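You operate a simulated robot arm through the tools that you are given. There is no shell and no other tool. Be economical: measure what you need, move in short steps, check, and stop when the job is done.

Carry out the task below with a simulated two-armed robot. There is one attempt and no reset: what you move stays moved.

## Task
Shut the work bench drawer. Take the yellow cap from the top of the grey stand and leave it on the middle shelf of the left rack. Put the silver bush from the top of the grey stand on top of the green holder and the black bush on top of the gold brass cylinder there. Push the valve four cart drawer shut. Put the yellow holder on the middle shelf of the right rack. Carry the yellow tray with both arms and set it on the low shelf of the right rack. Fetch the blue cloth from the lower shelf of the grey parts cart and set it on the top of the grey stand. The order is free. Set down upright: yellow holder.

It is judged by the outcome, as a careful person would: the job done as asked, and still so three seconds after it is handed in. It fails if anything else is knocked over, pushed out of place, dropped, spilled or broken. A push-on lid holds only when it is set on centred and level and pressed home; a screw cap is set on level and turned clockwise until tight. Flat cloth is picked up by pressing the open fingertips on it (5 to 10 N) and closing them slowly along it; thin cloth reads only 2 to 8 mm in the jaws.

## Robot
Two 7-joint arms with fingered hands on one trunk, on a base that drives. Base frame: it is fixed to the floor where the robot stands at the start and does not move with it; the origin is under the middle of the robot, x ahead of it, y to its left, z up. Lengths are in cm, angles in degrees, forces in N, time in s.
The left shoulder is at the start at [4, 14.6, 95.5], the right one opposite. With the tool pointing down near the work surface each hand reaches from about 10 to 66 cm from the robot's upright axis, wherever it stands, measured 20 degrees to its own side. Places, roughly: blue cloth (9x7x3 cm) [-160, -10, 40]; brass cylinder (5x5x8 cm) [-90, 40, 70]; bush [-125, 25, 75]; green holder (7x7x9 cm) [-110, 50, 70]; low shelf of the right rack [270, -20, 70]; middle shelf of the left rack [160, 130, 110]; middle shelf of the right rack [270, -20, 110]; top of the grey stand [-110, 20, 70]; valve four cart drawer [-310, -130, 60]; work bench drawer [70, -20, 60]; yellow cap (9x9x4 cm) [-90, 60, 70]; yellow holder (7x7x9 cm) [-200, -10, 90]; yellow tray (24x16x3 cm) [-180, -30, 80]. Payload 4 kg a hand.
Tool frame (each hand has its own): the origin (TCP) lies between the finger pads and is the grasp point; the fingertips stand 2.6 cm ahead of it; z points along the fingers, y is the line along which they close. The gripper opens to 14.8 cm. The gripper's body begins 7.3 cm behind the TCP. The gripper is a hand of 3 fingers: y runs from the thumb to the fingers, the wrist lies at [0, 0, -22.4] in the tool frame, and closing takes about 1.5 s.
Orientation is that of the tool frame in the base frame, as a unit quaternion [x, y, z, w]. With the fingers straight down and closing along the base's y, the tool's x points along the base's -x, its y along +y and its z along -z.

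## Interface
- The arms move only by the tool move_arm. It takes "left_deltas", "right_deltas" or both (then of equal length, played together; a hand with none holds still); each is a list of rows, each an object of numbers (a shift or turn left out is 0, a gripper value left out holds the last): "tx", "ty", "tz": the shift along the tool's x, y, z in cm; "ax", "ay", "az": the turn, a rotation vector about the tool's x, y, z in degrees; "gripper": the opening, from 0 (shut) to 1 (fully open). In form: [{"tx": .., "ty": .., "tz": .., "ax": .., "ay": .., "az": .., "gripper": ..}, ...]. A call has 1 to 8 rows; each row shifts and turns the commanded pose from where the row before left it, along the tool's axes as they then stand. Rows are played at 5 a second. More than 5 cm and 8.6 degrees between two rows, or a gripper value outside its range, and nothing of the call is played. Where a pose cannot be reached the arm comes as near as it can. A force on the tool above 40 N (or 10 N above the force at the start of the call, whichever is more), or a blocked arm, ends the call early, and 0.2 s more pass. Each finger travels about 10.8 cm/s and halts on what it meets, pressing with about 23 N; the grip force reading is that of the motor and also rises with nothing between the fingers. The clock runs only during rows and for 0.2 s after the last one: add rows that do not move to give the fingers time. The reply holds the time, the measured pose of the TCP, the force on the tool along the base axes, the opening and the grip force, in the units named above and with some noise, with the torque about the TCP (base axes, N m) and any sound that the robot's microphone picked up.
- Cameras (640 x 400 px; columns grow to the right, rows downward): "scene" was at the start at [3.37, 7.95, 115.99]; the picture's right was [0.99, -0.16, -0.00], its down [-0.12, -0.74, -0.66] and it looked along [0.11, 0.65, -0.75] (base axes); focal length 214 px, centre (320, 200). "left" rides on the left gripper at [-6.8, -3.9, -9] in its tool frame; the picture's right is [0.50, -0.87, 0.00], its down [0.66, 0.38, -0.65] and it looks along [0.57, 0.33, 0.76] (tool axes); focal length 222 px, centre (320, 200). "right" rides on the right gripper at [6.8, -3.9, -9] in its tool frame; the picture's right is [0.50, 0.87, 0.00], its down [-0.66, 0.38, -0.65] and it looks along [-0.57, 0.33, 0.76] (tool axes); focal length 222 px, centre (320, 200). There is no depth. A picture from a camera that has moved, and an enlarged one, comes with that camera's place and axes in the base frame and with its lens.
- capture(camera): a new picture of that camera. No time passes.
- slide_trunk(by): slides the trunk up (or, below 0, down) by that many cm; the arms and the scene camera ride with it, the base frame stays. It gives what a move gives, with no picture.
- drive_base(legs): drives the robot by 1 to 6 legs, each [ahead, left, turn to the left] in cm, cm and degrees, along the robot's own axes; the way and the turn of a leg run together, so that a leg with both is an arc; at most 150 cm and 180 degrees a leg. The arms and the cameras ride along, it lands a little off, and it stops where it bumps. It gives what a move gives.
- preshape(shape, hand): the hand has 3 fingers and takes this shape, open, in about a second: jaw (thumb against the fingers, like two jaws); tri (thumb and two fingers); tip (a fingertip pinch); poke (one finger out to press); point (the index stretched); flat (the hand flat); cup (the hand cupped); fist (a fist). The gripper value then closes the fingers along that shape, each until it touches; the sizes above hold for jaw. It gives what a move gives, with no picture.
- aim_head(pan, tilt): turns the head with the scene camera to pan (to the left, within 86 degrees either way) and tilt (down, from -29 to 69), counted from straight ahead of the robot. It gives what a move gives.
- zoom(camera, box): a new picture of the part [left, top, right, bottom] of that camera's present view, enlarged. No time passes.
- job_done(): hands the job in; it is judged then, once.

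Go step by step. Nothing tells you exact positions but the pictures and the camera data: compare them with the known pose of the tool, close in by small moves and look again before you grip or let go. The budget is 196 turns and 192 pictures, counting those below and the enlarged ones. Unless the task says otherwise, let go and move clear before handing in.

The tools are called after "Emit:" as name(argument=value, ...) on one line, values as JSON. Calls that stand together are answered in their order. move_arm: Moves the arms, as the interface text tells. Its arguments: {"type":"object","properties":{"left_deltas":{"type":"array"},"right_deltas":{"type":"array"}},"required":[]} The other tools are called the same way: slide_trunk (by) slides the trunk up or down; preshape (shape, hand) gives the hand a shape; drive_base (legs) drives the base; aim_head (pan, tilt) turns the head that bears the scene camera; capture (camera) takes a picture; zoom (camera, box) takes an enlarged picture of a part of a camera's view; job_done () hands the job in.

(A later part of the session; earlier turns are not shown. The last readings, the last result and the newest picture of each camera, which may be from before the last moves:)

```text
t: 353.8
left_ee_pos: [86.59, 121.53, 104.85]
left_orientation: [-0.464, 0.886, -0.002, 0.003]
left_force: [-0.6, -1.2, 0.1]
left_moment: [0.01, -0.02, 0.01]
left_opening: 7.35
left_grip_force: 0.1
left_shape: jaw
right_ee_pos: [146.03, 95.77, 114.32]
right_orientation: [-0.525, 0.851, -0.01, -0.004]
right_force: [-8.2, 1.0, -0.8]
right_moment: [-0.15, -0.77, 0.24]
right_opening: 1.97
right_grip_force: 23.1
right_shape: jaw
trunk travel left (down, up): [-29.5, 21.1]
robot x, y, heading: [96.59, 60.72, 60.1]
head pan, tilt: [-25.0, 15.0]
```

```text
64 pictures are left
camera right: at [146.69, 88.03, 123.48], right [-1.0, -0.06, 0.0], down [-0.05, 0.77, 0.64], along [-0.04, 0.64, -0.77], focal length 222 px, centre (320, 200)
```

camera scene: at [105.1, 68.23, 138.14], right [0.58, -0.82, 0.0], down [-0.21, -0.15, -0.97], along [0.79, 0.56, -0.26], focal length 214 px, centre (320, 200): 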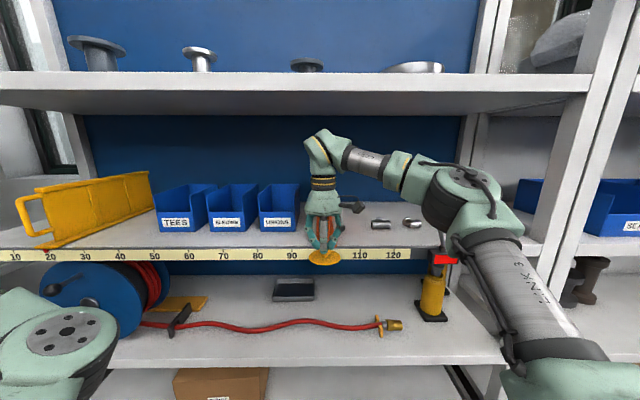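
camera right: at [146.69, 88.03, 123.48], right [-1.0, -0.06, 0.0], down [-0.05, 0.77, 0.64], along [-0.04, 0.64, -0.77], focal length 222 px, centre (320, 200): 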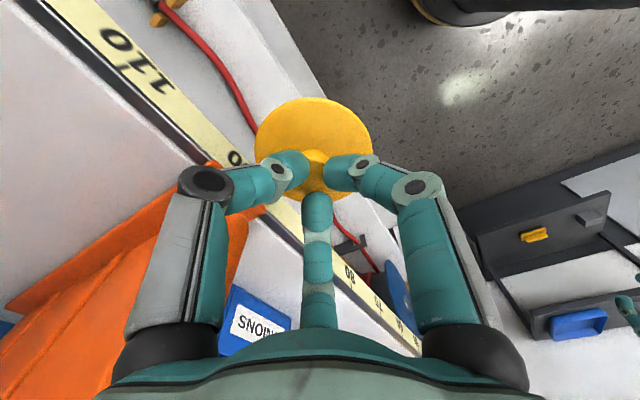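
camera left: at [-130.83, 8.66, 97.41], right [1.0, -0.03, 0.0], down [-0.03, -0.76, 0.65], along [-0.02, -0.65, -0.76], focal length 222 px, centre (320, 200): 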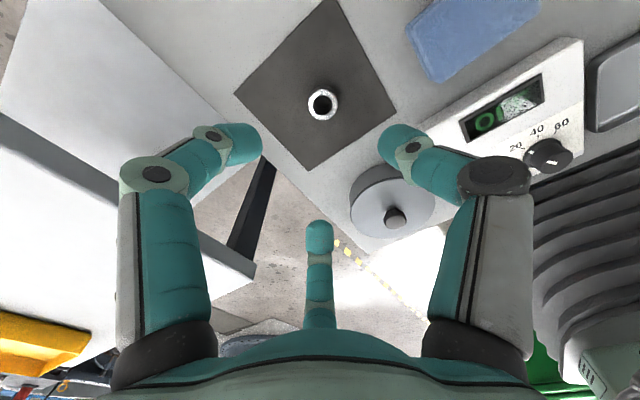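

The hand touched the orange bracket. Backing straight off the rack.

Emit:
drive_base(legs=[[-13, 6, 0]])

Emit:
capture(camera="scene")

```text
t: 355.2
left_ee_pos: [75.18, 113.59, 104.9]
left_orientation: [-0.463, 0.886, 0.0, 0.001]
left_force: [0.0, 0.0, 0.8]
left_moment: [-0.02, 0.02, 0.01]
left_opening: 7.4
left_grip_force: 0.0
left_shape: jaw
right_ee_pos: [134.82, 87.7, 114.2]
right_orientation: [-0.525, 0.851, -0.01, -0.006]
right_force: [0.7, -0.6, 0.8]
right_moment: [0.01, 0.04, -0.02]
right_opening: 1.96
right_grip_force: 22.7
right_shape: jaw
trunk travel left (down, up): [-29.5, 21.1]
robot x, y, heading: [85.04, 52.74, 60.1]
head pan, tilt: [-25.0, 15.0]
```

```text
63 pictures are left
camera scene: at [93.82, 60.31, 138.11], right [0.58, -0.82, 0.0], down [-0.21, -0.15, -0.97], along [0.79, 0.56, -0.26], focal length 214 px, centre (320, 200)
```

scene: 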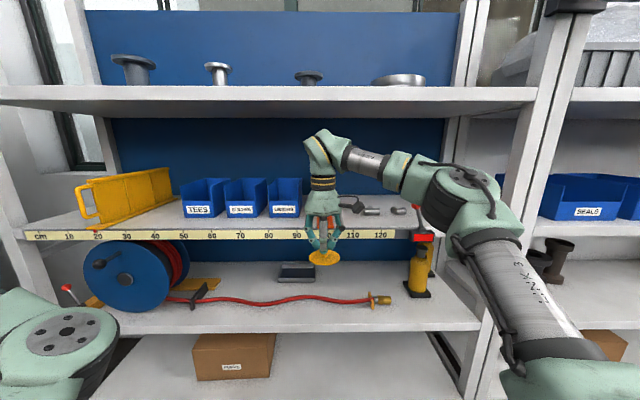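

Emit:
drive_base(legs=[[-6, -13, 0]])

Emit:
zoom(camera="scene", box=[200, 140, 440, 290])

```text
t: 356.5
left_ee_pos: [83.42, 101.76, 104.92]
left_orientation: [-0.463, 0.886, 0.0, 0.001]
left_force: [-0.5, 1.0, -0.7]
left_moment: [0.03, -0.02, 0.03]
left_opening: 7.36
left_grip_force: 0.1
left_shape: jaw
right_ee_pos: [143.17, 76.12, 114.34]
right_orientation: [-0.525, 0.851, -0.009, -0.004]
right_force: [0.2, -0.1, -0.4]
right_moment: [-0.01, 0.01, 0.0]
right_opening: 1.96
right_grip_force: 23.5
right_shape: jaw
trunk travel left (down, up): [-29.5, 21.1]
robot x, y, heading: [93.09, 41.08, 60.2]
head pan, tilt: [-25.0, 15.0]
```

```text
2.67 times, centred on (320, 215) of scene
camera zoom: at [102.09, 48.59, 138.13], right [0.58, -0.82, 0.0], down [-0.21, -0.15, -0.97], along [0.79, 0.56, -0.26], focal length 572 px, centre (320, 160)
```

zoom: 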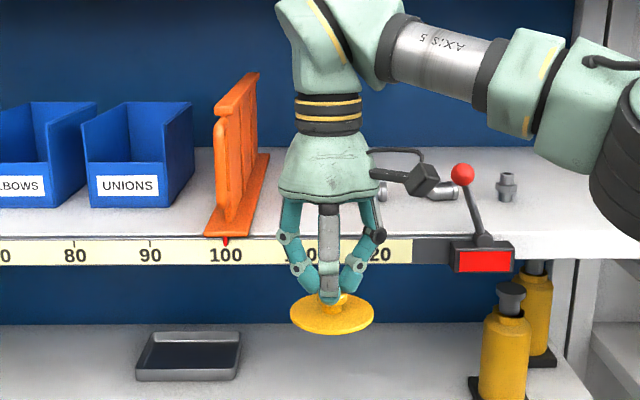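

The orange bracket still stands at mark 100. The hand is lined up with mark 113; I'll move in along the rack's normal.

Emit:
drive_base(legs=[[20, -9.8, 0]])

Emit:
capture(camera="right")

Emit:
zoom(camera="scene", box=[200, 100, 440, 290])

```text
t: 358.4
left_ee_pos: [102.87, 114.11, 105.09]
left_orientation: [-0.459, 0.889, -0.001, 0.002]
left_force: [-0.2, -0.3, 0.5]
left_moment: [0.05, 0.02, -0.03]
left_opening: 7.37
left_grip_force: 0.0
left_shape: jaw
right_ee_pos: [161.9, 87.65, 114.41]
right_orientation: [-0.521, 0.854, -0.008, -0.01]
right_force: [0.6, -0.2, 1.2]
right_moment: [-0.01, 0.0, -0.02]
right_opening: 1.65
right_grip_force: 22.9
right_shape: jaw
trunk travel left (down, up): [-29.5, 21.1]
robot x, y, heading: [112.18, 53.49, 59.4]
head pan, tilt: [-25.0, 15.0]
stopped in leg 1: the force on the tool passed its limit at 41 N (the readings are from after the stop); the commanded pose is now the measured one
```

```text
61 pictures are left
camera right: at [162.47, 80.04, 123.55], right [-1.0, -0.05, 0.01], down [-0.03, 0.77, 0.64], along [-0.04, 0.64, -0.77], focal length 222 px, centre (320, 200)
```

right: 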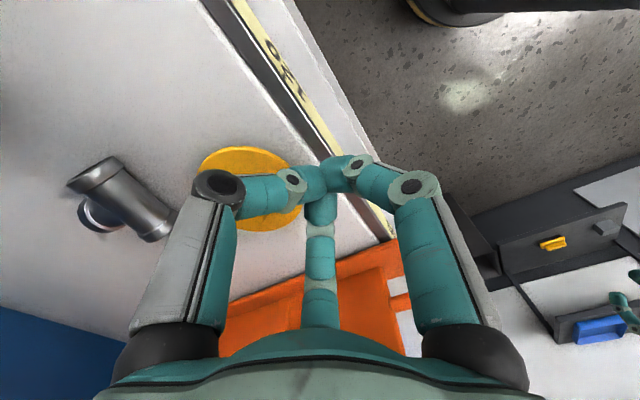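

```text
2.11 times, centred on (320, 195) of scene
camera zoom: at [120.93, 60.68, 138.13], right [0.57, -0.82, 0.0], down [-0.21, -0.15, -0.97], along [0.8, 0.55, -0.26], focal length 452 px, centre (320, 210)
```

zoom: 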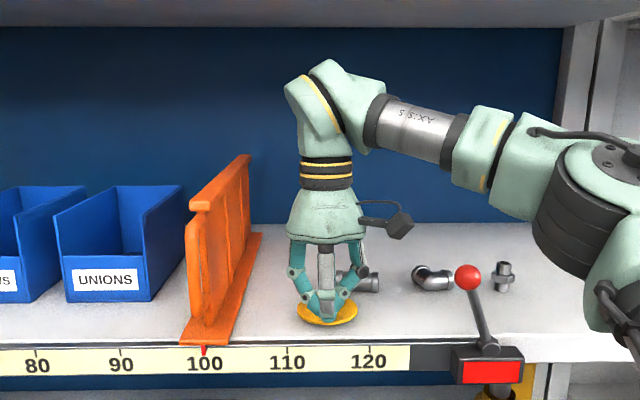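

Emit:
zoom(camera="right", box=[150, 110, 420, 270])

Emit:
zoom(camera="scene", box=[280, 200, 380, 280])

```text
2.37 times, centred on (285, 190) of right
camera zoom: at [162.47, 80.04, 123.55], right [-1.0, -0.05, 0.01], down [-0.03, 0.77, 0.64], along [-0.04, 0.64, -0.77], focal length 526 px, centre (403, 224)
```

zoom: 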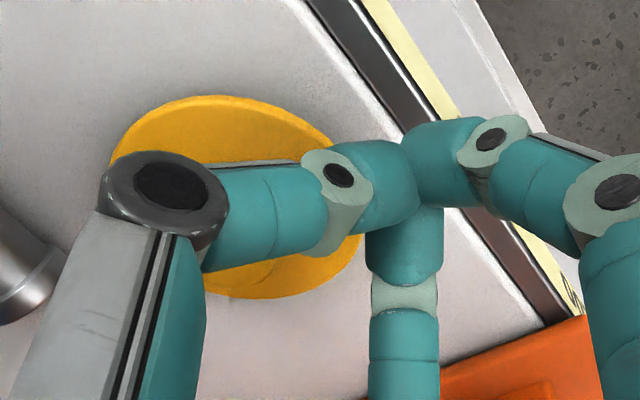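

```text
5.00 times, centred on (330, 240) of scene
camera zoom: at [120.93, 60.68, 138.13], right [0.57, -0.82, 0.0], down [-0.21, -0.15, -0.97], along [0.8, 0.55, -0.26], focal length 1072 px, centre (270, 0)
```

zoom: 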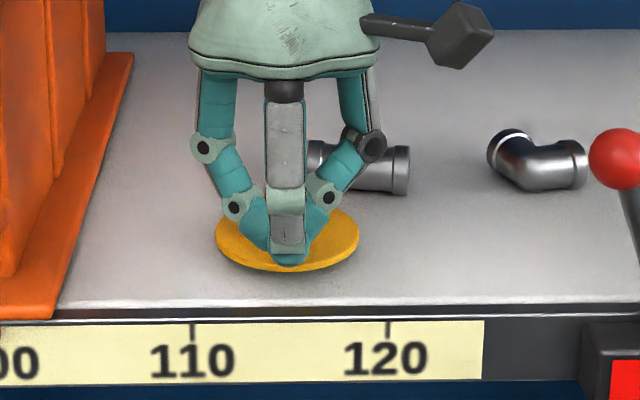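

The cap slipped from the fingers when its rim met the shelf edge, but it seems to rest flat on the shelf. I'll raise the hand carefully and check.

Emit:
move_arm(right_deltas=[{"tz": -0.5}, {"tz": -1}, {"tz": -1}, {"tz": -1}, {"tz": -1}])

Emit:
capture(camera="right")

```text
t: 359.6
left_ee_pos: [102.77, 114.15, 105.01]
left_orientation: [-0.458, 0.889, -0.001, 0.002]
left_force: [-0.1, 0.7, 0.5]
left_moment: [0.03, -0.04, -0.03]
left_opening: 7.37
left_grip_force: 0.2
left_shape: jaw
right_ee_pos: [162.0, 87.78, 118.86]
right_orientation: [-0.521, 0.854, -0.008, -0.01]
right_force: [-0.8, -0.3, -0.2]
right_moment: [-0.01, 0.01, 0.02]
right_opening: 1.63
right_grip_force: 23.4
right_shape: jaw
trunk travel left (down, up): [-29.5, 21.1]
robot x, y, heading: [112.05, 53.02, 59.5]
head pan, tilt: [-25.0, 15.0]
```

```text
57 pictures are left
camera right: at [162.5, 80.13, 127.94], right [-1.0, -0.05, 0.01], down [-0.03, 0.77, 0.64], along [-0.04, 0.64, -0.77], focal length 222 px, centre (320, 200)
```

right: 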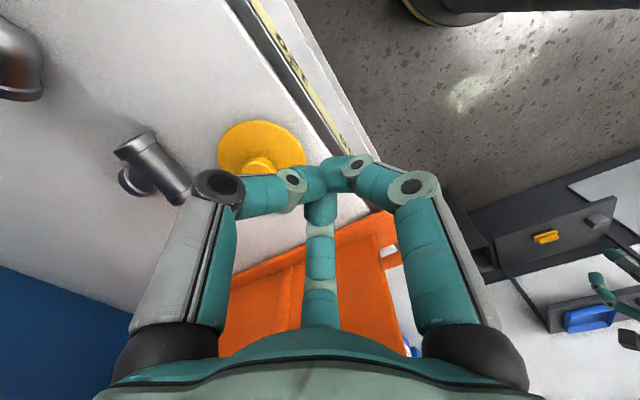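

The cap rests flat on the middle shelf, well inside the edge. Next, the valve four cart drawer: I'll back out and drive across the hall along the free lane.

Emit:
drive_base(legs=[[-27, 13, 0], [0, 58, 0], [0, 0, 154.5], [0, 39, 0], [150, 0, 0], [150, 0, 0]])

Emit:
aim_head(pan=-20, tilt=25)

Emit:
capture(camera="scene")

```text
t: 387.1
left_ee_pos: [-197.16, -201.54, 104.95]
left_orientation: [0.962, 0.273, -0.001, -0.001]
left_force: [-0.4, -0.4, 0.7]
left_moment: [0.01, 0.0, 0.01]
left_opening: 7.35
left_grip_force: 0.0
left_shape: jaw
right_ee_pos: [-241.28, -154.07, 118.8]
right_orientation: [0.94, 0.341, 0.01, -0.005]
right_force: [0.7, 0.2, 0.1]
right_moment: [0.02, 0.05, 0.01]
right_opening: 1.68
right_grip_force: 22.2
right_shape: jaw
trunk travel left (down, up): [-29.5, 21.1]
robot x, y, heading: [-182.07, -142.21, -143.6]
head pan, tilt: [-25.0, 15.0]
```

```text
t: 387.8
left_ee_pos: [-197.11, -201.72, 104.96]
left_orientation: [0.962, 0.273, -0.001, 0.0]
left_force: [0.0, -0.4, 0.0]
left_moment: [0.0, -0.03, 0.02]
left_opening: 7.34
left_grip_force: 0.0
left_shape: jaw
right_ee_pos: [-241.27, -154.21, 118.77]
right_orientation: [0.94, 0.34, 0.01, -0.006]
right_force: [0.6, 0.1, -0.3]
right_moment: [-0.01, 0.03, 0.01]
right_opening: 1.65
right_grip_force: 23.2
right_shape: jaw
trunk travel left (down, up): [-29.5, 21.1]
robot x, y, heading: [-181.7, -141.97, -143.5]
head pan, tilt: [-20.0, 25.0]
```

```text
56 pictures are left
camera scene: at [-192.45, -145.68, 136.51], right [-0.28, 0.96, 0.0], down [0.4, 0.12, -0.91], along [-0.87, -0.26, -0.42], focal length 214 px, centre (320, 200)
```

scene: 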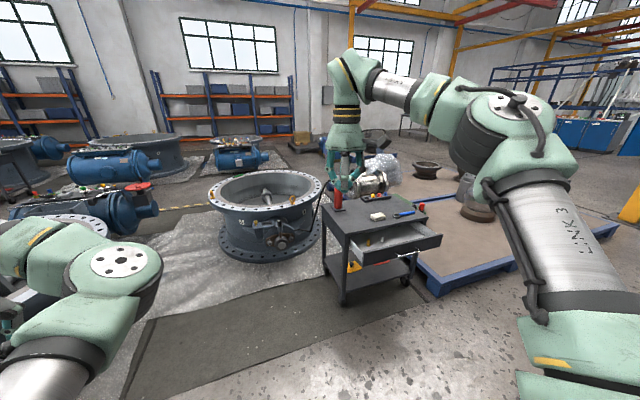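

The valve cart's drawer is open about 11 cm, facing along about (0.68,0.73), front centre near (-298,-128,60). I'll square up to it and lower the trunk.

Emit:
drive_base(legs=[[0, 0, 10.5], [4, -80, 0]])

Emit:
slide_trunk(by=-26)

Emit:
move_arm(right_deltas=[{"ay": -8, "gripper": 0}, {"ay": -8}, {"ay": -8}, {"ay": -8}, {"ay": -8}, {"ty": 3}, {"ty": 3}, {"ty": 3}])

Emit:
aim_head(pan=0, tilt=40)

Emit:
capture(camera="scene")

```text
t: 392.9
left_ee_pos: [-248.13, -151.13, 105.04]
left_orientation: [0.929, 0.371, -0.001, -0.001]
left_force: [0.7, 0.2, -0.1]
left_moment: [0.0, 0.01, 0.03]
left_opening: 7.35
left_grip_force: 0.1
left_shape: jaw
right_ee_pos: [-301.16, -113.88, 118.84]
right_orientation: [0.9, 0.435, 0.01, -0.006]
right_force: [-0.3, -0.6, 0.0]
right_moment: [-0.01, 0.0, 0.01]
right_opening: 1.66
right_grip_force: 22.9
right_shape: jaw
trunk travel left (down, up): [-29.5, 21.1]
robot x, y, heading: [-245.59, -89.56, -131.9]
head pan, tilt: [-20.0, 25.0]
```

```text
t: 395.6
left_ee_pos: [-248.13, -151.1, 78.95]
left_orientation: [0.929, 0.371, -0.002, 0.0]
left_force: [-0.2, 0.4, -0.7]
left_moment: [0.02, -0.01, -0.01]
left_opening: 7.34
left_grip_force: 0.0
left_shape: jaw
right_ee_pos: [-301.0, -113.88, 92.81]
right_orientation: [0.9, 0.436, 0.01, -0.008]
right_force: [0.5, 0.5, -0.1]
right_moment: [0.02, -0.02, 0.04]
right_opening: 1.66
right_grip_force: 23.2
right_shape: jaw
trunk travel left (down, up): [-3.5, 47.1]
robot x, y, heading: [-245.57, -89.42, -131.3]
head pan, tilt: [-20.0, 25.0]
```

```text
t: 397.4
left_ee_pos: [-248.0, -151.24, 78.95]
left_orientation: [0.929, 0.371, -0.002, -0.001]
left_force: [0.3, 0.6, 0.8]
left_moment: [-0.01, 0.02, 0.03]
left_opening: 7.35
left_grip_force: 0.0
left_shape: jaw
right_ee_pos: [-293.94, -119.48, 92.64]
right_orientation: [0.85, 0.411, -0.297, 0.143]
right_force: [0.1, 0.6, 0.1]
right_moment: [0.02, -0.02, -0.06]
right_opening: 1.64
right_grip_force: 23.2
right_shape: jaw
trunk travel left (down, up): [-3.5, 47.1]
robot x, y, heading: [-245.42, -89.8, -131.6]
head pan, tilt: [-20.0, 25.0]
```

```text
t: 398.2
left_ee_pos: [-248.11, -151.23, 78.92]
left_orientation: [0.929, 0.37, -0.001, 0.0]
left_force: [-0.8, -0.8, 0.8]
left_moment: [0.0, 0.0, 0.01]
left_opening: 7.36
left_grip_force: 0.0
left_shape: jaw
right_ee_pos: [-294.15, -119.51, 92.54]
right_orientation: [0.849, 0.412, -0.298, 0.143]
right_force: [0.5, 0.1, 0.2]
right_moment: [-0.01, 0.02, 0.0]
right_opening: 1.65
right_grip_force: 23.0
right_shape: jaw
trunk travel left (down, up): [-3.5, 47.1]
robot x, y, heading: [-245.2, -89.89, -131.9]
head pan, tilt: [0.0, 40.0]
```

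```text
55 pictures are left
camera scene: at [-252.47, -97.53, 108.14], right [-0.75, 0.67, 0.0], down [0.43, 0.48, -0.77], along [-0.51, -0.57, -0.64], focal length 214 px, centre (320, 200)
```

scene: 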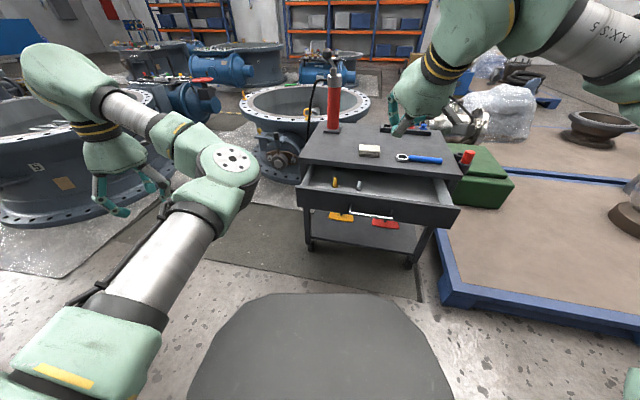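

The drawer front is centred at (-304.7,-128.4), top z≈61.5, closing along (-0.825,-0.566). I'll align the base, then lower the hand in front of it.

Emit:
drive_base(legs=[[0, 0, -13.6], [0, 6, 0]])

Emit:
move_arm(right_deltas=[{"tx": 2.9, "tz": 3.4}, {"tx": 2.9, "tz": 3.4}, {"tx": 2.9, "tz": 3.4}, {"tx": 2.9, "tz": 3.4}, {"tx": 2.9, "tz": 3.4}, {"tx": 2.9, "tz": 3.4}, {"tx": 2.9, "tz": 3.4}])

Emit:
capture(camera="scene")

```text
t: 400.1
left_ee_pos: [-259.14, -153.7, 78.96]
left_orientation: [0.966, 0.257, -0.001, -0.001]
left_force: [-0.4, -0.3, -0.1]
left_moment: [0.04, 0.02, 0.0]
left_opening: 7.38
left_grip_force: 0.0
left_shape: jaw
right_ee_pos: [-296.38, -112.12, 92.6]
right_orientation: [0.893, 0.307, -0.313, 0.105]
right_force: [-0.6, 0.0, -0.2]
right_moment: [0.01, 0.01, -0.02]
right_opening: 1.65
right_grip_force: 22.9
right_shape: jaw
trunk travel left (down, up): [-3.5, 47.1]
robot x, y, heading: [-241.97, -94.77, -145.5]
head pan, tilt: [0.0, 40.0]
```

```text
t: 401.6
left_ee_pos: [-259.26, -153.8, 78.96]
left_orientation: [0.966, 0.257, -0.001, -0.002]
left_force: [0.5, 0.4, -1.3]
left_moment: [-0.03, 0.0, 0.0]
left_opening: 7.35
left_grip_force: 0.0
left_shape: jaw
right_ee_pos: [-295.72, -111.38, 61.23]
right_orientation: [0.892, 0.308, -0.313, 0.107]
right_force: [0.5, -0.3, -0.1]
right_moment: [0.0, 0.02, -0.02]
right_opening: 1.67
right_grip_force: 22.7
right_shape: jaw
trunk travel left (down, up): [-3.5, 47.1]
robot x, y, heading: [-242.11, -94.96, -145.2]
head pan, tilt: [0.0, 40.0]
```

```text
54 pictures are left
camera scene: at [-250.79, -100.51, 108.14], right [-0.57, 0.82, 0.0], down [0.53, 0.37, -0.77], along [-0.63, -0.44, -0.64], focal length 214 px, centre (320, 200)
```

scene: 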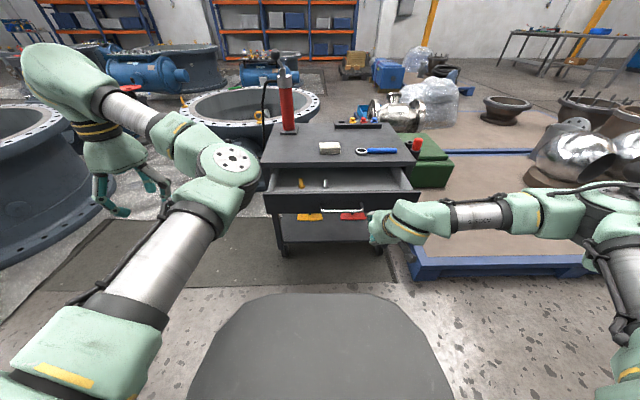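

Emit:
drive_base(legs=[[12, 0, 0]])

Emit:
move_arm(right_deltas=[{"tx": -1.53, "tz": 1.29, "ty": 2}, {"tx": -1.53, "tz": 1.29, "ty": 2}, {"tx": -1.53, "tz": 1.29}, {"tx": -1.53, "tz": 1.29}, {"tx": -1.53, "tz": 1.29}, {"tx": -1.53, "tz": 1.29}, {"tx": -1.53, "tz": 1.29}])

Emit:
capture(camera="scene")

```text
t: 402.9
left_ee_pos: [-269.25, -160.62, 78.9]
left_orientation: [0.966, 0.258, -0.001, -0.003]
left_force: [-0.6, -0.3, 0.2]
left_moment: [0.02, -0.03, 0.0]
left_opening: 7.35
left_grip_force: 0.0
left_shape: jaw
right_ee_pos: [-305.79, -118.39, 61.16]
right_orientation: [0.893, 0.307, -0.312, 0.106]
right_force: [-0.2, 0.0, 0.8]
right_moment: [0.04, 0.02, 0.04]
right_opening: 1.69
right_grip_force: 22.6
right_shape: jaw
trunk travel left (down, up): [-3.5, 47.1]
robot x, y, heading: [-252.25, -101.83, -145.5]
head pan, tilt: [0.0, 40.0]
```

```text
t: 404.5
left_ee_pos: [-269.07, -160.58, 79.23]
left_orientation: [0.966, 0.257, -0.002, 0.0]
left_force: [-0.5, -0.1, -0.5]
left_moment: [0.03, 0.0, 0.0]
left_opening: 7.38
left_grip_force: 0.1
left_shape: jaw
right_ee_pos: [-314.34, -130.21, 61.24]
right_orientation: [0.891, 0.307, -0.315, 0.107]
right_force: [-3.6, 7.5, 23.5]
right_moment: [0.12, -0.21, 0.09]
right_opening: 1.69
right_grip_force: 23.3
right_shape: jaw
trunk travel left (down, up): [-3.5, 47.1]
robot x, y, heading: [-252.28, -101.72, -145.5]
head pan, tilt: [0.0, 40.0]
```

```text
53 pictures are left
camera scene: at [-260.61, -107.26, 108.17], right [-0.57, 0.82, 0.0], down [0.53, 0.37, -0.77], along [-0.63, -0.44, -0.64], focal length 214 px, centre (320, 200)
```

scene: 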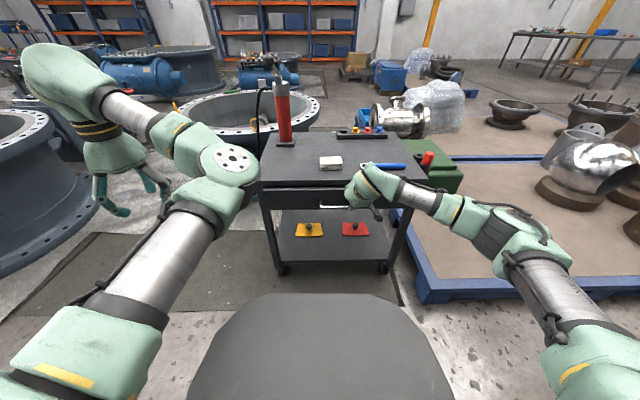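

Emit:
zoom(camera="scene", box=[250, 150, 430, 250])

```text
3.56 times, centred on (340, 200) of scene
camera zoom: at [-260.61, -107.26, 108.17], right [-0.57, 0.82, 0.0], down [0.53, 0.37, -0.77], along [-0.63, -0.44, -0.64], focal length 763 px, centre (249, 200)
```

zoom: 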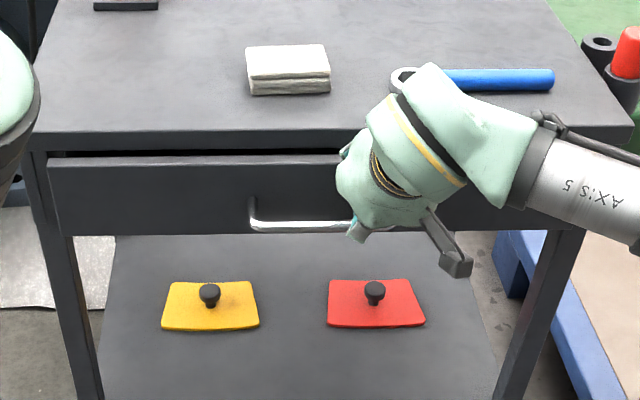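

Nearly shut; the fingertips are resting on the handle. I'll lift slightly and push on.

Emit:
move_arm(right_deltas=[{"tx": -0.5, "tz": -0.5}, {"tx": -0.77, "tz": 0.64}, {"tx": -0.77, "tz": 0.64}, {"tx": -0.77, "tz": 0.64}, {"tx": -0.77, "tz": 0.64}, {"tx": -0.77, "tz": 0.64}])

Emit:
zoom(camera="scene", box=[250, 150, 430, 250])

```text
t: 405.7
left_ee_pos: [-268.95, -160.42, 79.12]
left_orientation: [0.967, 0.256, -0.003, 0.0]
left_force: [-0.9, 0.1, -1.0]
left_moment: [-0.03, 0.01, -0.02]
left_opening: 7.36
left_grip_force: 0.1
left_shape: jaw
right_ee_pos: [-316.85, -132.12, 61.53]
right_orientation: [0.895, 0.306, -0.308, 0.107]
right_force: [15.2, 12.2, 9.4]
right_moment: [0.0, -0.04, 0.1]
right_opening: 1.57
right_grip_force: 22.5
right_shape: jaw
trunk travel left (down, up): [-3.5, 47.1]
robot x, y, heading: [-252.37, -101.45, -145.3]
head pan, tilt: [0.0, 40.0]
stopped in row 5 (right hand): the force on the tool passed its limit at 55 N (the readings are from after the stop); the commanded pose is now the measured one
```

```text
3.56 times, centred on (340, 200) of scene
camera zoom: at [-260.49, -107.14, 108.17], right [-0.57, 0.82, 0.0], down [0.53, 0.36, -0.77], along [-0.63, -0.44, -0.64], focal length 763 px, centre (249, 200)
```

zoom: 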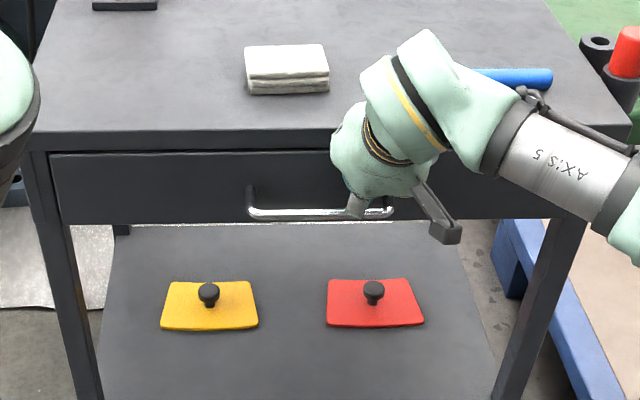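

The drawer stopped hard and sits flush. I'll withdraw, restore the hand and check.

Emit:
move_arm(right_deltas=[{"tx": 3.06, "tz": -2.57}, {"tx": 3.06, "tz": -2.57}, {"tx": 3.06, "tz": -2.57}, {"tx": 3.06, "tz": -2.57}, {"tx": -3.2, "tz": -3.8}, {"tx": -3.2, "tz": -3.8}, {"tx": -3.2, "tz": -3.8}])

Emit:
move_arm(right_deltas=[{"tx": -3.2, "tz": -3.8}, {"tx": -3.2, "tz": -3.8}, {"ay": 8, "gripper": 0.8}, {"ay": 8}, {"ay": 8}, {"ay": 8}, {"ay": 8}])

Emit:
zoom(camera="scene", box=[250, 150, 430, 250])

```text
t: 407.3
left_ee_pos: [-269.09, -160.7, 78.87]
left_orientation: [0.966, 0.257, -0.002, -0.001]
left_force: [0.1, -0.5, 0.6]
left_moment: [-0.02, 0.04, 0.02]
left_opening: 7.35
left_grip_force: 0.0
left_shape: jaw
right_ee_pos: [-304.63, -122.73, 76.87]
right_orientation: [0.895, 0.306, -0.307, 0.104]
right_force: [-0.3, -0.4, -0.1]
right_moment: [0.0, 0.0, 0.01]
right_opening: 1.46
right_grip_force: 22.9
right_shape: jaw
trunk travel left (down, up): [-3.5, 47.1]
robot x, y, heading: [-251.96, -101.49, -145.2]
head pan, tilt: [0.0, 40.0]
```

```text
t: 408.9
left_ee_pos: [-269.07, -160.52, 78.98]
left_orientation: [0.966, 0.257, -0.001, -0.001]
left_force: [0.0, -0.3, 0.4]
left_moment: [-0.04, -0.04, 0.02]
left_opening: 7.37
left_grip_force: 0.1
left_shape: jaw
right_ee_pos: [-305.15, -122.99, 86.68]
right_orientation: [0.946, 0.324, 0.019, -0.006]
right_force: [0.7, 0.6, 0.1]
right_moment: [0.03, 0.0, 0.01]
right_opening: 11.83
right_grip_force: 0.0
right_shape: jaw
trunk travel left (down, up): [-3.5, 47.1]
robot x, y, heading: [-252.2, -101.49, -145.1]
head pan, tilt: [0.0, 40.0]
```

```text
3.56 times, centred on (340, 200) of scene
camera zoom: at [-260.72, -107.39, 108.13], right [-0.57, 0.82, 0.0], down [0.53, 0.37, -0.77], along [-0.63, -0.44, -0.64], focal length 763 px, centre (249, 200)
```

zoom: 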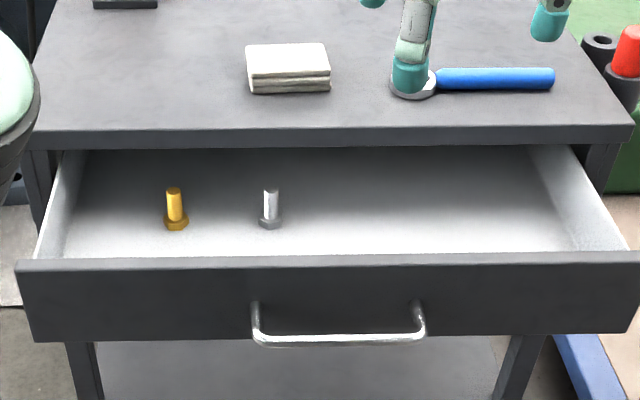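

Withdrawing hooked the handle and pulled the drawer open again. I'll repeat the push beside the handle.

Emit:
drive_base(legs=[[-18, 0, 0]])

Emit:
move_arm(right_deltas=[{"ay": -8, "gripper": 0}, {"ay": -8}, {"ay": -8}, {"ay": -8}, {"ay": -8}, {"ty": -3.5}, {"ty": -3.5}])

Emit:
move_arm(right_deltas=[{"tx": 2.9, "tz": 3.4}, {"tx": 2.9, "tz": 3.4}, {"tx": 2.9, "tz": 3.4}, {"tx": 2.9, "tz": 3.4}, {"tx": 2.9, "tz": 3.4}, {"tx": 1.6, "tz": 1.9}])

Emit:
capture(camera="scene")

```text
t: 410.4
left_ee_pos: [-254.09, -150.17, 79.0]
left_orientation: [0.966, 0.259, -0.002, 0.0]
left_force: [0.1, 0.4, 0.3]
left_moment: [0.02, -0.02, 0.0]
left_opening: 7.38
left_grip_force: 0.1
left_shape: jaw
right_ee_pos: [-290.25, -112.86, 86.79]
right_orientation: [0.946, 0.325, 0.017, -0.005]
right_force: [0.6, 0.5, -0.1]
right_moment: [-0.01, 0.01, 0.02]
right_opening: 11.84
right_grip_force: 0.0
right_shape: jaw
trunk travel left (down, up): [-3.5, 47.1]
robot x, y, heading: [-237.58, -91.31, -144.7]
head pan, tilt: [0.0, 40.0]
```

```text
t: 412.0
left_ee_pos: [-254.22, -150.38, 78.98]
left_orientation: [0.966, 0.259, -0.001, -0.001]
left_force: [-0.4, -1.2, 1.0]
left_moment: [-0.01, 0.04, 0.02]
left_opening: 7.37
left_grip_force: 0.1
left_shape: jaw
right_ee_pos: [-294.79, -107.01, 86.73]
right_orientation: [0.894, 0.307, -0.307, 0.106]
right_force: [-0.4, -0.2, -0.6]
right_moment: [-0.02, -0.03, -0.01]
right_opening: 0.0
right_grip_force: 23.2
right_shape: jaw
trunk travel left (down, up): [-3.5, 47.1]
robot x, y, heading: [-237.29, -91.24, -145.0]
head pan, tilt: [0.0, 40.0]
```

```text
t: 413.4
left_ee_pos: [-254.2, -150.33, 79.02]
left_orientation: [0.966, 0.26, -0.001, -0.001]
left_force: [-0.5, 0.3, 0.2]
left_moment: [-0.01, 0.01, -0.01]
left_opening: 7.36
left_grip_force: 0.2
left_shape: jaw
right_ee_pos: [-294.06, -106.49, 61.84]
right_orientation: [0.894, 0.306, -0.308, 0.106]
right_force: [-0.6, 0.6, 0.0]
right_moment: [-0.01, 0.02, 0.03]
right_opening: 0.0
right_grip_force: 22.5
right_shape: jaw
trunk travel left (down, up): [-3.5, 47.1]
robot x, y, heading: [-237.48, -91.2, -145.3]
head pan, tilt: [0.0, 40.0]
```

```text
49 pictures are left
camera scene: at [-245.94, -97.1, 108.14], right [-0.57, 0.82, 0.0], down [0.53, 0.37, -0.77], along [-0.63, -0.44, -0.64], focal length 214 px, centre (320, 200)
```

scene: 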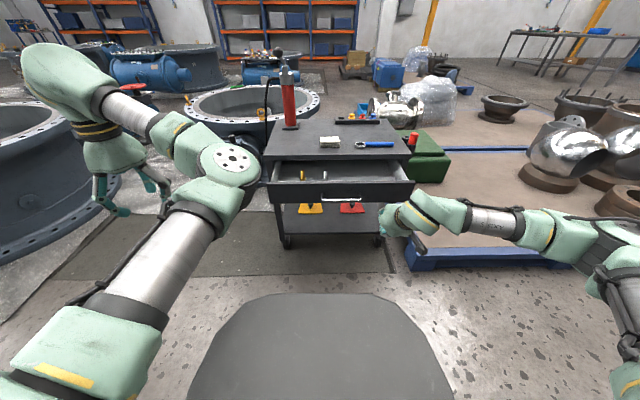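

Emit:
drive_base(legs=[[15, 0, 0]])

Emit:
move_arm(right_deltas=[{"tx": -1.53, "tz": 1.29}, {"tx": -1.53, "tz": 1.29}, {"tx": -1.53, "tz": 1.29}, {"tx": -1.53, "tz": 1.29}, {"tx": -1.53, "tz": 1.29}, {"tx": -1.53, "tz": 1.29}, {"tx": -1.53, "tz": 1.29}, {"tx": -1.15, "tz": 0.96}])

Emit:
move_arm(right_deltas=[{"tx": -0.77, "tz": 0.64}, {"tx": -0.77, "tz": 0.64}, {"tx": -0.77, "tz": 0.64}, {"tx": -0.77, "tz": 0.64}, {"tx": -0.77, "tz": 0.64}])

Emit:
zoom(camera="scene", box=[250, 150, 430, 250])

```text
t: 414.8
left_ee_pos: [-266.54, -158.84, 78.89]
left_orientation: [0.966, 0.257, -0.002, -0.001]
left_force: [0.3, 1.2, -0.8]
left_moment: [0.01, -0.01, 0.0]
left_opening: 7.35
left_grip_force: 0.0
left_shape: jaw
right_ee_pos: [-306.34, -114.88, 61.74]
right_orientation: [0.895, 0.307, -0.307, 0.106]
right_force: [0.1, -0.3, 0.8]
right_moment: [0.04, 0.03, -0.03]
right_opening: 0.01
right_grip_force: 23.1
right_shape: jaw
trunk travel left (down, up): [-3.5, 47.1]
robot x, y, heading: [-249.62, -99.85, -145.1]
head pan, tilt: [0.0, 40.0]
```

```text
t: 416.6
left_ee_pos: [-266.51, -158.77, 79.07]
left_orientation: [0.966, 0.258, -0.001, -0.002]
left_force: [-0.8, -0.4, 0.1]
left_moment: [0.02, 0.02, -0.03]
left_opening: 7.35
left_grip_force: 0.1
left_shape: jaw
right_ee_pos: [-318.49, -124.43, 61.12]
right_orientation: [0.895, 0.305, -0.307, 0.105]
right_force: [0.1, 0.0, 0.1]
right_moment: [0.01, -0.02, 0.0]
right_opening: 0.0
right_grip_force: 22.3
right_shape: jaw
trunk travel left (down, up): [-3.5, 47.1]
robot x, y, heading: [-249.28, -100.04, -145.0]
head pan, tilt: [0.0, 40.0]
```

```text
t: 417.5
left_ee_pos: [-266.45, -158.54, 78.97]
left_orientation: [0.967, 0.256, -0.003, 0.0]
left_force: [-0.1, -0.3, -0.4]
left_moment: [0.03, -0.01, -0.01]
left_opening: 7.35
left_grip_force: 0.0
left_shape: jaw
right_ee_pos: [-320.48, -125.99, 60.88]
right_orientation: [0.898, 0.304, -0.3, 0.106]
right_force: [19.2, 14.3, 6.2]
right_moment: [-0.3, 0.17, 0.32]
right_opening: 0.0
right_grip_force: 22.7
right_shape: jaw
trunk travel left (down, up): [-3.5, 47.1]
robot x, y, heading: [-249.52, -99.66, -145.3]
head pan, tilt: [0.0, 40.0]
stopped in row 4 (right hand): the force on the tool passed its limit at 48 N (the readings are from after the stop); the commanded pose is now the measured one
```

```text
3.56 times, centred on (340, 200) of scene
camera zoom: at [-257.91, -105.39, 108.17], right [-0.57, 0.82, 0.0], down [0.53, 0.36, -0.77], along [-0.63, -0.44, -0.64], focal length 763 px, centre (249, 200)
```

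zoom: 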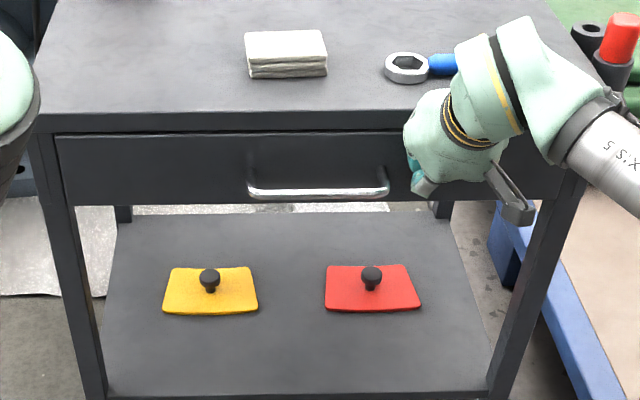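

Flush again, and this time beside the handle. Withdrawing straight back and checking.

Emit:
move_arm(right_deltas=[{"tx": 1.5, "tz": -1.3}, {"tx": 3.06, "tz": -2.57}, {"tx": 3.06, "tz": -2.57}, {"tx": 3.06, "tz": -2.57}, {"tx": 3.06, "tz": -2.57}])

Emit:
drive_base(legs=[[-20, 0, 0]])

Emit:
capture(camera="scene")

```text
t: 418.7
left_ee_pos: [-266.47, -158.8, 78.91]
left_orientation: [0.966, 0.257, -0.001, -0.001]
left_force: [0.0, 0.4, 0.5]
left_moment: [-0.01, -0.02, 0.02]
left_opening: 7.38
left_grip_force: 0.0
left_shape: jaw
right_ee_pos: [-306.71, -115.12, 61.54]
right_orientation: [0.897, 0.305, -0.301, 0.106]
right_force: [0.3, 0.1, 0.8]
right_moment: [0.0, 0.01, 0.02]
right_opening: 0.0
right_grip_force: 22.7
right_shape: jaw
trunk travel left (down, up): [-3.5, 47.1]
robot x, y, heading: [-249.97, -99.69, -145.6]
head pan, tilt: [0.0, 40.0]
```

```text
t: 420.3
left_ee_pos: [-249.97, -147.19, 79.06]
left_orientation: [0.967, 0.256, -0.001, -0.001]
left_force: [0.5, -0.2, -0.5]
left_moment: [-0.03, 0.03, 0.04]
left_opening: 7.36
left_grip_force: 0.0
left_shape: jaw
right_ee_pos: [-290.05, -103.51, 61.7]
right_orientation: [0.898, 0.303, -0.301, 0.105]
right_force: [0.0, -0.6, 0.6]
right_moment: [0.01, 0.0, 0.03]
right_opening: 0.04
right_grip_force: 23.2
right_shape: jaw
trunk travel left (down, up): [-3.5, 47.1]
robot x, y, heading: [-232.52, -88.22, -145.5]
head pan, tilt: [0.0, 40.0]
```

```text
47 pictures are left
camera scene: at [-241.4, -93.96, 108.15], right [-0.57, 0.82, 0.0], down [0.53, 0.36, -0.77], along [-0.63, -0.43, -0.64], focal length 214 px, centre (320, 200)
```

scene: 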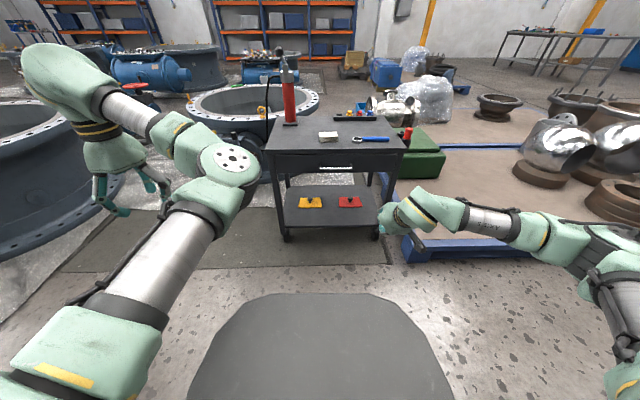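

The valve cart drawer is shut. Next the yellow holder: raise the arm, turn around and go to the parts cart's left side.

Emit:
move_arm(right_deltas=[{"tx": -3.2, "tz": -3.8}, {"tx": -3.2, "tz": -3.8}, {"tx": -3.2, "tz": -3.8}, {"ay": 8, "gripper": 0.6}, {"ay": 8}, {"ay": 8}, {"ay": 8}, {"ay": 7}])

Emit:
slide_trunk(by=20)

Emit:
drive_base(legs=[[0, 0, 180], [10, 57, 0]])

Emit:
aim_head(pan=-10, tilt=40)

Emit:
capture(camera="scene")

```text
t: 422.1
left_ee_pos: [-249.97, -147.2, 78.92]
left_orientation: [0.966, 0.257, -0.001, -0.002]
left_force: [0.5, -0.5, -0.1]
left_moment: [0.03, 0.0, 0.02]
left_opening: 7.34
left_grip_force: 0.1
left_shape: jaw
right_ee_pos: [-290.69, -104.11, 76.53]
right_orientation: [0.946, 0.322, 0.018, -0.002]
right_force: [-0.1, 0.7, -0.6]
right_moment: [0.0, 0.04, 0.01]
right_opening: 8.86
right_grip_force: 0.2
right_shape: jaw
trunk travel left (down, up): [-3.5, 47.1]
robot x, y, heading: [-233.23, -88.63, -145.4]
head pan, tilt: [0.0, 40.0]
```

```text
t: 424.2
left_ee_pos: [-249.97, -147.37, 99.17]
left_orientation: [0.967, 0.256, -0.002, -0.001]
left_force: [-0.8, 0.1, -0.4]
left_moment: [-0.03, 0.0, -0.01]
left_opening: 7.36
left_grip_force: 0.1
left_shape: jaw
right_ee_pos: [-290.75, -103.99, 96.72]
right_orientation: [0.947, 0.321, 0.015, -0.002]
right_force: [0.5, -0.3, 0.3]
right_moment: [0.01, -0.01, 0.0]
right_opening: 8.89
right_grip_force: 0.1
right_shape: jaw
trunk travel left (down, up): [-23.5, 27.1]
robot x, y, heading: [-232.55, -88.23, -145.6]
head pan, tilt: [0.0, 40.0]
```

```text
t: 434.7
left_ee_pos: [-233.96, 22.14, 99.09]
left_orientation: [-0.235, 0.972, -0.001, 0.002]
left_force: [-0.9, 0.5, -0.8]
left_moment: [-0.02, 0.01, 0.01]
left_opening: 7.34
left_grip_force: 0.0
left_shape: jaw
right_ee_pos: [-195.33, -23.11, 96.71]
right_orientation: [-0.3, 0.954, -0.002, -0.016]
right_force: [0.5, 0.7, 0.1]
right_moment: [0.0, 0.0, 0.02]
right_opening: 8.88
right_grip_force: 0.0
right_shape: jaw
trunk travel left (down, up): [-23.5, 27.1]
robot x, y, heading: [-253.76, -36.0, 32.0]
head pan, tilt: [0.0, 40.0]
```

```text
t: 435.4
left_ee_pos: [-233.9, 22.05, 99.21]
left_orientation: [-0.234, 0.972, -0.002, 0.001]
left_force: [0.3, -0.3, -0.4]
left_moment: [-0.03, 0.0, -0.01]
left_opening: 7.37
left_grip_force: 0.1
left_shape: jaw
right_ee_pos: [-195.19, -23.06, 96.73]
right_orientation: [-0.3, 0.954, -0.002, -0.017]
right_force: [0.6, -0.3, -0.1]
right_moment: [-0.02, -0.01, 0.01]
right_opening: 8.87
right_grip_force: 0.1
right_shape: jaw
trunk travel left (down, up): [-23.5, 27.1]
robot x, y, heading: [-253.66, -36.15, 31.9]
head pan, tilt: [-10.0, 40.0]
```

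```text
46 pictures are left
camera scene: at [-244.1, -31.65, 128.25], right [0.37, -0.93, 0.0], down [-0.6, -0.24, -0.77], along [0.71, 0.29, -0.64], focal length 214 px, centre (320, 200)
```

scene: 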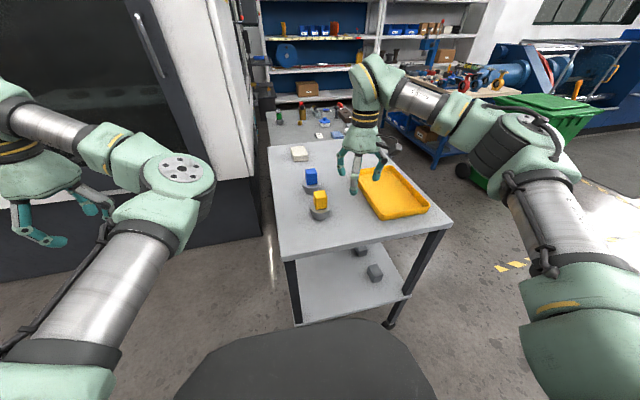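

The yellow holder is at (-199,-13.3) with block top near z 90. I'll centre the right hand over it and lower.

Emit:
move_arm(right_deltas=[{"ty": 3.4, "tx": -0.8}, {"ty": 3.4, "tx": -0.8}, {"ty": 3.4, "tx": -0.9}, {"tz": 1}, {"tz": 1}])

Emit:
capture(camera="right")

```text
t: 436.6
left_ee_pos: [-233.87, 22.03, 99.12]
left_orientation: [-0.234, 0.972, -0.001, 0.001]
left_force: [-0.3, -0.5, 0.0]
left_moment: [0.0, 0.02, 0.0]
left_opening: 7.37
left_grip_force: 0.0
left_shape: jaw
right_ee_pos: [-199.13, -13.51, 94.8]
right_orientation: [-0.3, 0.954, -0.003, -0.016]
right_force: [-0.1, -0.5, 0.2]
right_moment: [0.04, -0.03, -0.01]
right_opening: 8.88
right_grip_force: 0.0
right_shape: jaw
trunk travel left (down, up): [-23.5, 27.1]
robot x, y, heading: [-253.7, -36.22, 32.0]
head pan, tilt: [-10.0, 40.0]
```

```text
45 pictures are left
camera right: at [-202.05, -20.52, 103.85], right [-0.91, 0.42, 0.02], down [0.34, 0.69, 0.63], along [0.25, 0.58, -0.77], focal length 222 px, centre (320, 200)
```

right: 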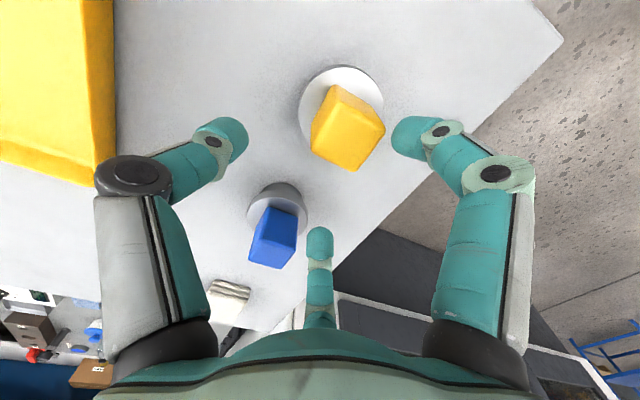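

Emit:
move_arm(right_deltas=[{"tx": 1.1, "ty": 0.4, "gripper": 0.5}, {"tx": 1.1, "ty": 0.4}, {"tz": 1.5}, {"tz": 1.5}, {"tz": 1}])

Emit:
capture(camera="right")

```text
t: 437.8
left_ee_pos: [-233.98, 21.94, 99.11]
left_orientation: [-0.234, 0.972, -0.001, 0.001]
left_force: [-0.4, -0.1, 0.4]
left_moment: [0.02, 0.0, 0.0]
left_opening: 7.34
left_grip_force: 0.1
left_shape: jaw
right_ee_pos: [-201.39, -14.07, 91.0]
right_orientation: [-0.299, 0.954, -0.002, -0.015]
right_force: [-0.3, -0.7, 0.0]
right_moment: [0.0, 0.01, -0.03]
right_opening: 7.47
right_grip_force: 0.1
right_shape: jaw
trunk travel left (down, up): [-23.5, 27.1]
robot x, y, heading: [-253.78, -36.15, 32.1]
head pan, tilt: [-10.0, 40.0]
```

```text
44 pictures are left
camera right: at [-204.43, -21.04, 100.03], right [-0.91, 0.42, 0.02], down [0.34, 0.69, 0.63], along [0.25, 0.58, -0.77], focal length 222 px, centre (320, 200)
```

right: 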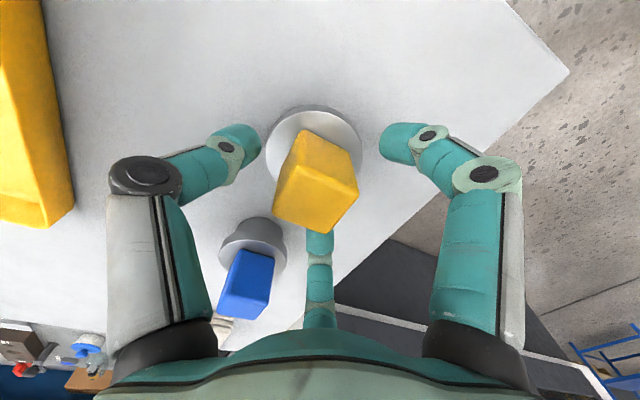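

Emit:
move_arm(right_deltas=[{"tz": 1}, {"tz": 1}, {"tz": 0.8}, {"gripper": 0.15}, {}, {}, {}])

Emit:
capture(camera="right")

```text
t: 439.4
left_ee_pos: [-233.84, 22.05, 99.05]
left_orientation: [-0.235, 0.972, -0.001, 0.001]
left_force: [0.5, -0.1, -0.4]
left_moment: [-0.02, 0.0, -0.01]
left_opening: 7.38
left_grip_force: 0.1
left_shape: jaw
right_ee_pos: [-201.52, -14.01, 87.91]
right_orientation: [-0.3, 0.954, -0.002, -0.017]
right_force: [0.2, 0.1, -8.3]
right_moment: [0.04, -0.02, 0.02]
right_opening: 4.93
right_grip_force: 22.8
right_shape: jaw
trunk travel left (down, up): [-23.5, 27.1]
robot x, y, heading: [-253.87, -36.21, 31.7]
head pan, tilt: [-10.0, 40.0]
```

```text
43 pictures are left
camera right: at [-204.47, -20.99, 96.99], right [-0.91, 0.42, 0.02], down [0.34, 0.69, 0.63], along [0.25, 0.58, -0.77], focal length 222 px, centre (320, 200)
```

right: 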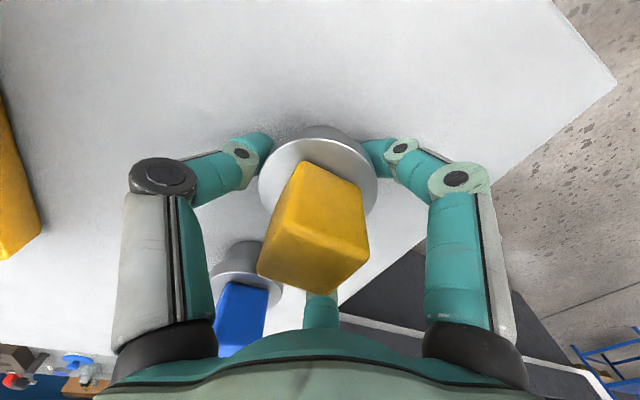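

The fingers hold the cup under its rim. Lifting to check.

Emit:
move_arm(right_deltas=[{"tz": -1}, {"tz": -2}, {"tz": -3}, {"tz": -3}, {"tz": -3}])

Emit:
capture(camera="right")

```text
t: 440.6
left_ee_pos: [-233.95, 21.94, 99.14]
left_orientation: [-0.234, 0.972, -0.002, 0.001]
left_force: [0.6, 0.2, -0.1]
left_moment: [-0.01, -0.01, -0.03]
left_opening: 7.36
left_grip_force: 0.1
left_shape: jaw
right_ee_pos: [-201.2, -14.0, 100.02]
right_orientation: [-0.301, 0.954, -0.002, -0.017]
right_force: [-1.0, -0.3, -9.5]
right_moment: [0.06, -0.04, 0.01]
right_opening: 4.96
right_grip_force: 22.5
right_shape: jaw
trunk travel left (down, up): [-23.5, 27.1]
robot x, y, heading: [-253.78, -36.16, 32.0]
head pan, tilt: [-10.0, 40.0]
```

```text
42 pictures are left
camera right: at [-204.18, -20.91, 109.11], right [-0.91, 0.42, 0.02], down [0.34, 0.69, 0.63], along [0.25, 0.58, -0.77], focal length 222 px, centre (320, 200)
```

right: 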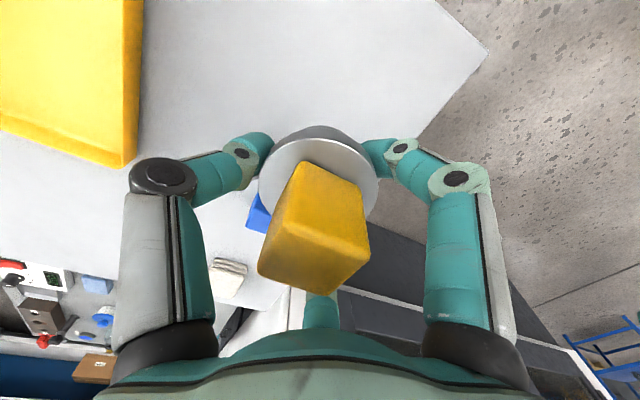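

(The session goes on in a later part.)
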